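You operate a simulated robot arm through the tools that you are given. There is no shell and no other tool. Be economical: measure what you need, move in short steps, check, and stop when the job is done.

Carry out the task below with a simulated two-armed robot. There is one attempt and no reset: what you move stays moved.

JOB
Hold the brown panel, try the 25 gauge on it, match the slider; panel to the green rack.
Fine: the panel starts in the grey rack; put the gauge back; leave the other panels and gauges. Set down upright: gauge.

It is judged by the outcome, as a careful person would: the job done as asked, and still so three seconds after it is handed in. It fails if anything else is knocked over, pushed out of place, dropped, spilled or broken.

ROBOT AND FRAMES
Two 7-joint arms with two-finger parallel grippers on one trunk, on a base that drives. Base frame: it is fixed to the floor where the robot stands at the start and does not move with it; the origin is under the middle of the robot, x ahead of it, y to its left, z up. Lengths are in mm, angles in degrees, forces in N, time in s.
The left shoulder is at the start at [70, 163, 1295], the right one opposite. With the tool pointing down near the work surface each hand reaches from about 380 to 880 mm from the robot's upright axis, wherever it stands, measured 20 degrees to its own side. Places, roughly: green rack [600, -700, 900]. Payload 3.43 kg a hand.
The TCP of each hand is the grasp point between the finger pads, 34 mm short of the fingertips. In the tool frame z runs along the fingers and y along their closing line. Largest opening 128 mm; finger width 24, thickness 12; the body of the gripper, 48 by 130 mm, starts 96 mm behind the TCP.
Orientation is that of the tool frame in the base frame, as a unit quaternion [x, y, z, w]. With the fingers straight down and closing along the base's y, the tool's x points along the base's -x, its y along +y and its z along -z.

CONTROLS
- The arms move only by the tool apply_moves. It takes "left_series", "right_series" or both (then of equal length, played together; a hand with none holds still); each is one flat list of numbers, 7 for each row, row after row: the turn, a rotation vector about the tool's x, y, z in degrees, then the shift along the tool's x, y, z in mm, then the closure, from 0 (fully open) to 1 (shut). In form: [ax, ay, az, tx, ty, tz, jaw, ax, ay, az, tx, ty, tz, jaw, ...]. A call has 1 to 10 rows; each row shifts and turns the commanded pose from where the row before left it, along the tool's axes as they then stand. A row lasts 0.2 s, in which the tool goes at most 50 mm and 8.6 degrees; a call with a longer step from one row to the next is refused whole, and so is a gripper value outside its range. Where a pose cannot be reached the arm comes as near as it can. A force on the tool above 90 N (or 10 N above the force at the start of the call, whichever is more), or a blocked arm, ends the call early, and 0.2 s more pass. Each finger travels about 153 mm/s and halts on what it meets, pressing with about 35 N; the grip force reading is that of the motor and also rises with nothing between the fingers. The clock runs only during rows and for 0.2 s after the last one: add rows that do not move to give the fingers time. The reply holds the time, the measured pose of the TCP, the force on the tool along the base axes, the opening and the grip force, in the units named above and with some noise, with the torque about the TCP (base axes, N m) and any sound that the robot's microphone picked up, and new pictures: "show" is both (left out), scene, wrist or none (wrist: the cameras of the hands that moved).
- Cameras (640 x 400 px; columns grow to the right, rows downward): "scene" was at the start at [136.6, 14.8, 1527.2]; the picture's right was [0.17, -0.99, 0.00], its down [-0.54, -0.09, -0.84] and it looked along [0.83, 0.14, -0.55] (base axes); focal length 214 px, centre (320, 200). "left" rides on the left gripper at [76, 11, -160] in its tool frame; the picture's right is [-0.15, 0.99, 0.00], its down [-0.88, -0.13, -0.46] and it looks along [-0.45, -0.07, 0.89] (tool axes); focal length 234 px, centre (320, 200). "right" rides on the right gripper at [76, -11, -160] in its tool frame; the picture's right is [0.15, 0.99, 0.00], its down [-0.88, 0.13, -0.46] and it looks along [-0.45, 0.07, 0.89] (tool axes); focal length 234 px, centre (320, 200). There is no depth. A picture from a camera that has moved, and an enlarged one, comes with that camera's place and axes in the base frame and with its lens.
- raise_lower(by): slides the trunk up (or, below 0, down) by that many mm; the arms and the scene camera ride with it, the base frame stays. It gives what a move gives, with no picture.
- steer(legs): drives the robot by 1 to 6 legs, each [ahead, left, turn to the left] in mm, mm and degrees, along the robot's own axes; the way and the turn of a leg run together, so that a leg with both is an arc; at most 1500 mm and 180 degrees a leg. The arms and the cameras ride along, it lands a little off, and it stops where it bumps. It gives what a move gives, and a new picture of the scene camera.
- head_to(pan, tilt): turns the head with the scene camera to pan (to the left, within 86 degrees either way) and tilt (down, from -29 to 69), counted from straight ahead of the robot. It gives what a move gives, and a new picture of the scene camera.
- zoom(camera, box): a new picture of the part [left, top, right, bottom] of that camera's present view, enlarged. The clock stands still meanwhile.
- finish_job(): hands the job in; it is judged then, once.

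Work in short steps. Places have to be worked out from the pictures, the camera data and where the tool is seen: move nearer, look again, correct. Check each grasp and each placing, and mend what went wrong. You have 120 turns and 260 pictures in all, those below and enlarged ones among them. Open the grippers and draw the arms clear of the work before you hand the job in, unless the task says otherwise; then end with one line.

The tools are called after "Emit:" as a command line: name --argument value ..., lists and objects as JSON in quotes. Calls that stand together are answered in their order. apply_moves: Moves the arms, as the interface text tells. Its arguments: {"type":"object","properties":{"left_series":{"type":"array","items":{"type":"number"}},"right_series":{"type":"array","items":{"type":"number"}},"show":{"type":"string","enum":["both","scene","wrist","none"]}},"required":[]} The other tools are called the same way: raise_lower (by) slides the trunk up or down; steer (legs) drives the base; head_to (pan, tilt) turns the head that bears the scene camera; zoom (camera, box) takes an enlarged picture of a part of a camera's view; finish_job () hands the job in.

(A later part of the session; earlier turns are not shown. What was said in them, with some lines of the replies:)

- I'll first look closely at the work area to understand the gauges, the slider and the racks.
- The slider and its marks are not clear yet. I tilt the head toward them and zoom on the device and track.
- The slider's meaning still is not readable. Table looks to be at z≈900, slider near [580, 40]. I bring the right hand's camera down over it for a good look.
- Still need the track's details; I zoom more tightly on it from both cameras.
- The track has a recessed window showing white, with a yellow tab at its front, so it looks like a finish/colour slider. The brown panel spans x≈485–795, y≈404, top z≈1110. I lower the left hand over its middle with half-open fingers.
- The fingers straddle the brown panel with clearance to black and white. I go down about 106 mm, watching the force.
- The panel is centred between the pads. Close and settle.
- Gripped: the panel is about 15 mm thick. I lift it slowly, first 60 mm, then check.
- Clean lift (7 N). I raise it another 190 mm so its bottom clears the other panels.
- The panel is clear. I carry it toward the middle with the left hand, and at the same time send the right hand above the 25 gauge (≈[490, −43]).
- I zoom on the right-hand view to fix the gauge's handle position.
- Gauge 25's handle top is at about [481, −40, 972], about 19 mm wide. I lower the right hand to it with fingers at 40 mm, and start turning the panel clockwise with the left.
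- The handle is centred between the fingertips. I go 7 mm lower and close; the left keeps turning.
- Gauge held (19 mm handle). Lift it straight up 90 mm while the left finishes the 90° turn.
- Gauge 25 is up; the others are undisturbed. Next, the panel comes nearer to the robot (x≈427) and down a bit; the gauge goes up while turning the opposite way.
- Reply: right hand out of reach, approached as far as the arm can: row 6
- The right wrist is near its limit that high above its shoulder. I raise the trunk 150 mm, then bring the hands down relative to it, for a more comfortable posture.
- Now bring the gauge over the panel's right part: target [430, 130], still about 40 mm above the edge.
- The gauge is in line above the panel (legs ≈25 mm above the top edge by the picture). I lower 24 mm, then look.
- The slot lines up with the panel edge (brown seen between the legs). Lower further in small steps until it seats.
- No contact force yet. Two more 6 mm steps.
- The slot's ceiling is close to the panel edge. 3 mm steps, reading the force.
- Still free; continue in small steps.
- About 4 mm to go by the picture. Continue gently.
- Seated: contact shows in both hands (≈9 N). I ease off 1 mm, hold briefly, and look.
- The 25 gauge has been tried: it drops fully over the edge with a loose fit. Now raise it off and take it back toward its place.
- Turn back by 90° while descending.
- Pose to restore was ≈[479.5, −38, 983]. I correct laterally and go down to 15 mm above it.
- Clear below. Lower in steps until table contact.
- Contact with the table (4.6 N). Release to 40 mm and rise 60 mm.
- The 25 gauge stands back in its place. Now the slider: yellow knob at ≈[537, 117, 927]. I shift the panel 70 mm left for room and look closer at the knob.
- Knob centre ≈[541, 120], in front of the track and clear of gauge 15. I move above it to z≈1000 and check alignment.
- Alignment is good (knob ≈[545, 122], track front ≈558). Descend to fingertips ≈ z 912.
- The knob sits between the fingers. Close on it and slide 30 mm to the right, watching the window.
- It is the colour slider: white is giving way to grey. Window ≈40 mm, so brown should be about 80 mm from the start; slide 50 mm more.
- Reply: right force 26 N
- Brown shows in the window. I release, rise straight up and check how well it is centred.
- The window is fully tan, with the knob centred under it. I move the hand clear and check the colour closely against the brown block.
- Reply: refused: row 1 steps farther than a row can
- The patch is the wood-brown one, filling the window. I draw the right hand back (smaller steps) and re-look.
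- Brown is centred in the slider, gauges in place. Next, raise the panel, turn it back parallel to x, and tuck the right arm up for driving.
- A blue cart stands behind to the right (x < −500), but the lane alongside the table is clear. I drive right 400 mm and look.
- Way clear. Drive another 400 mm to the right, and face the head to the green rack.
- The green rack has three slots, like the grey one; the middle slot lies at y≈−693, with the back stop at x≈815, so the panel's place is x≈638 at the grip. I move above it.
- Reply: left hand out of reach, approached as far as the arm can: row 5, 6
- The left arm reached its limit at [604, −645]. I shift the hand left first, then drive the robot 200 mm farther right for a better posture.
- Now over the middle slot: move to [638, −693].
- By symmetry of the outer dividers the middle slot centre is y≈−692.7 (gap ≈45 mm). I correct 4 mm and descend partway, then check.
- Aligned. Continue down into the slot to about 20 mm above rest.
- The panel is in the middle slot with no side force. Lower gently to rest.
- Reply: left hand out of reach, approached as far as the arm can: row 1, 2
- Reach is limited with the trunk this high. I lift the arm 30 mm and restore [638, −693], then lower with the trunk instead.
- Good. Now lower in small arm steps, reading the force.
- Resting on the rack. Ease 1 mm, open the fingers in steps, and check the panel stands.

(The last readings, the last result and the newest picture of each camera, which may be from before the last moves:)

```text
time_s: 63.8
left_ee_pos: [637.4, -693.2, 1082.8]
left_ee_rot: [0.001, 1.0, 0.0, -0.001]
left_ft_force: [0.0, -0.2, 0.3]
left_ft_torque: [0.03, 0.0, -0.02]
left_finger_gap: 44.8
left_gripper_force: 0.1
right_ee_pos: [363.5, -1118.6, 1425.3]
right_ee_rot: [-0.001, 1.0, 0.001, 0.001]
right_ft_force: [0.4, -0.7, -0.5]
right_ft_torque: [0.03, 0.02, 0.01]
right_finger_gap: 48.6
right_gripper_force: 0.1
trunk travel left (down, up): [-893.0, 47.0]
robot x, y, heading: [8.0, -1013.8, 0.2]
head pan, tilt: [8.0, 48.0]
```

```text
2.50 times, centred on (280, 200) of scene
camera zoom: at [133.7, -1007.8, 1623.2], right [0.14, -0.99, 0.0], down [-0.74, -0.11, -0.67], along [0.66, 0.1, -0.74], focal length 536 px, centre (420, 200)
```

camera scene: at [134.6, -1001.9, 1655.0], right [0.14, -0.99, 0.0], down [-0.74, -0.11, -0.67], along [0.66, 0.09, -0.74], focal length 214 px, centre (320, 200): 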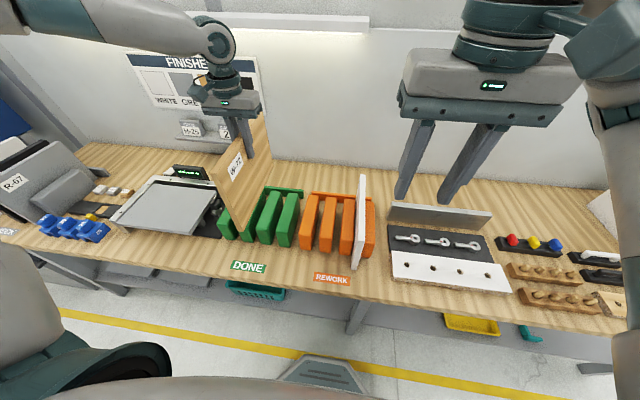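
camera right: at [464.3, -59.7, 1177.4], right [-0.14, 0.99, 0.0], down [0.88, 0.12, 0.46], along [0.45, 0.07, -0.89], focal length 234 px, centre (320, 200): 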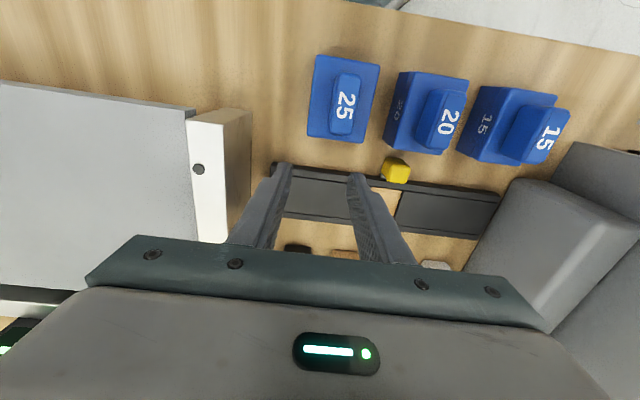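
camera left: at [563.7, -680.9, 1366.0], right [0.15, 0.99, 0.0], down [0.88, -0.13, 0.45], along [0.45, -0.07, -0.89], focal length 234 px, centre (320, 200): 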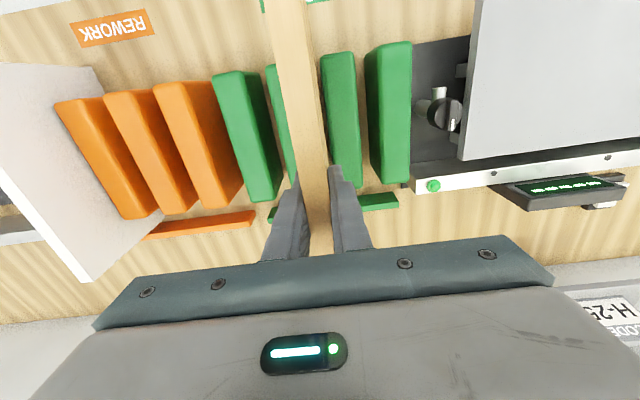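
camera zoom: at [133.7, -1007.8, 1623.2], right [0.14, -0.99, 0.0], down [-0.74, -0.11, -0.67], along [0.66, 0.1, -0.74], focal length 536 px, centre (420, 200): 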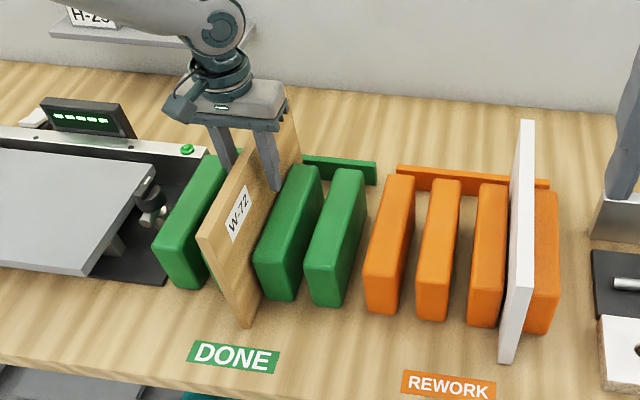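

The panel stands upright by itself. Rise straight up clear of it.

Emit:
apply_moves --left_series '[0, 0, 0, 0, 0, -20, 0.65, 0, 0, 0, 0, 0, -35, 0.65, 0, 0, 0, 0, 0, -40, 0.65, 0, 0, 0, 0, 0, -40, 0.65, 0, 0, 0, 0, 0, -40, 0.65, 0, 0, 0, 30, 20, -20, 0.5, 0, 0, 0, 40, 20, 0, 0.3]' --show "scene"

Emit:
zoom --camera "scene" --box '[180, 120, 380, 280]'

Emit:
zoom --camera "left" --box '[140, 20, 440, 240]'

Emit:
head_to --pan 42 --tilt 35

```text
time_s: 65.4
left_ee_pos: [564.1, -651.8, 1281.7]
left_ee_rot: [0.002, 1.0, -0.001, 0.001]
left_ft_force: [-1.3, 0.7, -0.2]
left_ft_torque: [-0.01, -0.02, 0.02]
left_finger_gap: 89.5
left_gripper_force: 0.0
right_ee_pos: [360.0, -1116.4, 1426.2]
right_ee_rot: [-0.001, 1.0, 0.0, 0.002]
right_ft_force: [-0.5, 0.2, -0.5]
right_ft_torque: [-0.03, 0.0, 0.0]
right_finger_gap: 48.9
right_gripper_force: 0.1
trunk travel left (down, up): [-893.0, 47.0]
robot x, y, heading: [5.4, -1019.6, 0.3]
head pan, tilt: [8.0, 48.0]
camera scene: at [130.2, -1004.9, 1623.4], right [0.14, -0.99, 0.0], down [-0.73, -0.11, -0.67], along [0.66, 0.1, -0.74], focal length 214 px, centre (320, 200)
```

scene: 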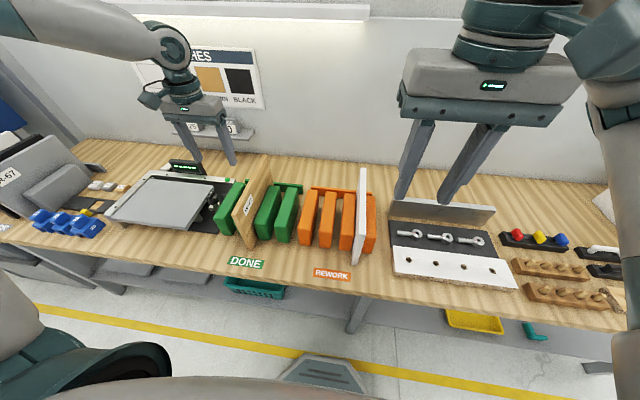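

```text
2.50 times, centred on (280, 200) of scene
camera zoom: at [130.2, -1004.9, 1623.4], right [0.14, -0.99, 0.0], down [-0.73, -0.11, -0.67], along [0.66, 0.1, -0.74], focal length 536 px, centre (420, 200)
```

zoom: 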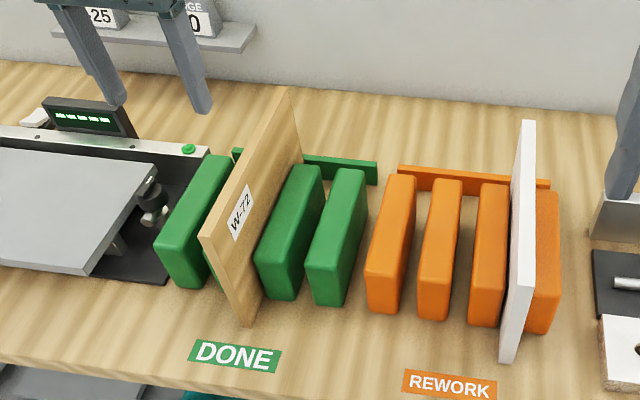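

```text
1.82 times, centred on (290, 130) of left
camera zoom: at [486.9, -640.4, 1442.0], right [0.15, 0.99, 0.0], down [0.88, -0.13, 0.46], along [0.45, -0.07, -0.89], focal length 426 px, centre (374, 327)
```

zoom: 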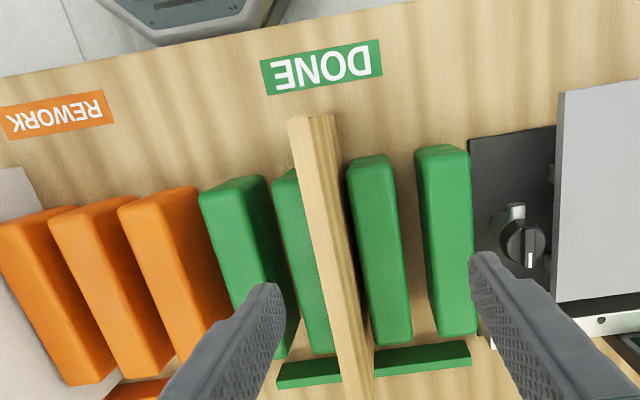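

```text
time_s: 66.4
left_ee_pos: [566.6, -654.0, 1279.9]
left_ee_rot: [0.002, 1.0, -0.001, -0.001]
left_ft_force: [-0.1, 1.4, -0.2]
left_ft_torque: [0.03, 0.02, 0.03]
left_finger_gap: 89.7
left_gripper_force: 0.0
right_ee_pos: [363.6, -1119.4, 1425.4]
right_ee_rot: [-0.001, 1.0, 0.001, 0.0]
right_ft_force: [0.5, 0.2, -0.3]
right_ft_torque: [-0.01, 0.0, -0.01]
right_finger_gap: 48.6
right_gripper_force: 0.0
trunk travel left (down, up): [-893.0, 47.0]
robot x, y, heading: [6.7, -1017.5, 0.0]
head pan, tilt: [42.0, 35.0]
camera scene: at [121.4, -960.5, 1642.1], right [0.67, -0.74, 0.0], down [-0.43, -0.39, -0.82], along [0.61, 0.55, -0.57], focal length 214 px, centre (320, 200)
```

scene: 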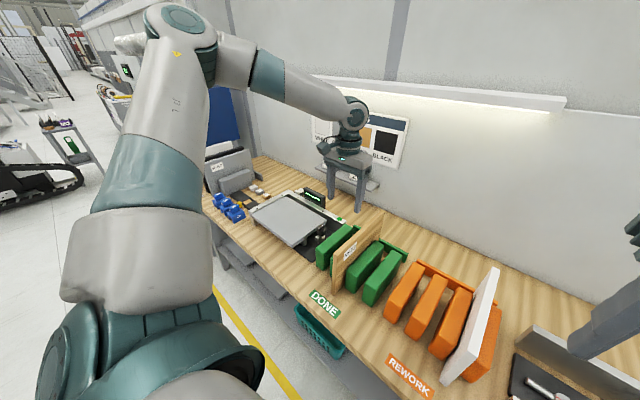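

The panel stands in the green rack. I open both hands, draw the left arm back, and take a last look at gauges and slider.

Emit:
apply_moves --left_series '[0, 0, 0, 40, 15, -15, 0, 0, 0, 0, 40, 15, -15, 0, 0, 0, 0, 40, 15, -15, 0]' --right_series '[0, 0, 0, 0, 0, 0, 0, 0, 0, 0, 0, 0, 0, 0, 0, 0, 0, 0, 0, 0, 0]' --show "none"

Emit:
zoom --camera "scene" --box '[190, 140, 310, 225]'

Emit:
zoom --camera "scene" --box '[280, 180, 440, 320]'

```text
time_s: 67.2
left_ee_pos: [441.4, -604.7, 1326.8]
left_ee_rot: [0.003, 1.0, 0.0, 0.0]
left_ft_force: [0.2, 0.0, -1.0]
left_ft_torque: [0.0, 0.01, 0.02]
left_finger_gap: 127.9
left_gripper_force: 0.1
right_ee_pos: [362.1, -1119.0, 1425.9]
right_ee_rot: [0.0, 1.0, 0.001, 0.001]
right_ft_force: [0.4, 0.3, -0.5]
right_ft_torque: [-0.01, -0.03, -0.02]
right_finger_gap: 127.8
right_gripper_force: 0.1
trunk travel left (down, up): [-893.0, 47.0]
robot x, y, heading: [6.4, -1020.4, 0.1]
head pan, tilt: [42.0, 35.0]
```

```text
4.71 times, centred on (250, 182) of scene
camera zoom: at [118.5, -959.1, 1642.3], right [0.67, -0.74, 0.0], down [-0.42, -0.39, -0.82], along [0.61, 0.55, -0.57], focal length 1009 px, centre (649, 282)
```

zoom: 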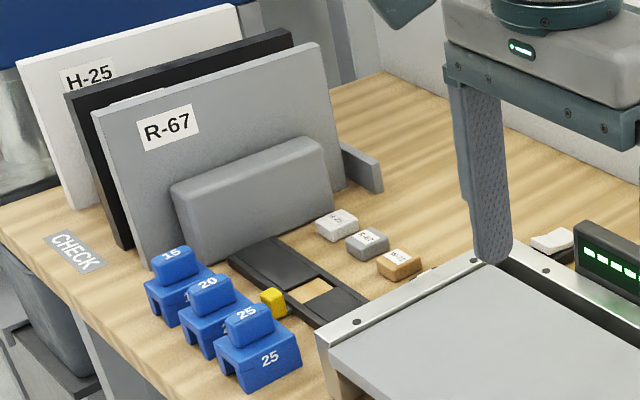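

```text
2.86 times, centred on (360, 250) of scene
camera zoom: at [118.5, -959.1, 1642.3], right [0.67, -0.74, 0.0], down [-0.42, -0.39, -0.82], along [0.61, 0.55, -0.57], focal length 613 px, centre (206, 57)
```

zoom: 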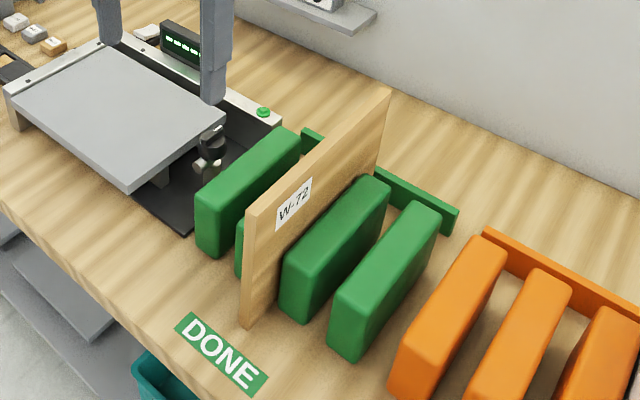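

Everything is in place: the panel stands upright in the green rack, the 25 gauge is back upright, and the slider shows brown. Both hands are open and clear, so I hand the job in.

Emit:
finish_job

```text
The job is handed in.
```

The brown panel (W-72) is standing upright in the middle slot of the green rack. I tried the 25 gauge on it: it slides fully over the edge but fits loosely, because the panel is about 15 mm thick. The gauge is back upright in its place. I read "match the slider" as matching the panel's colour, so the slider window now shows brown.
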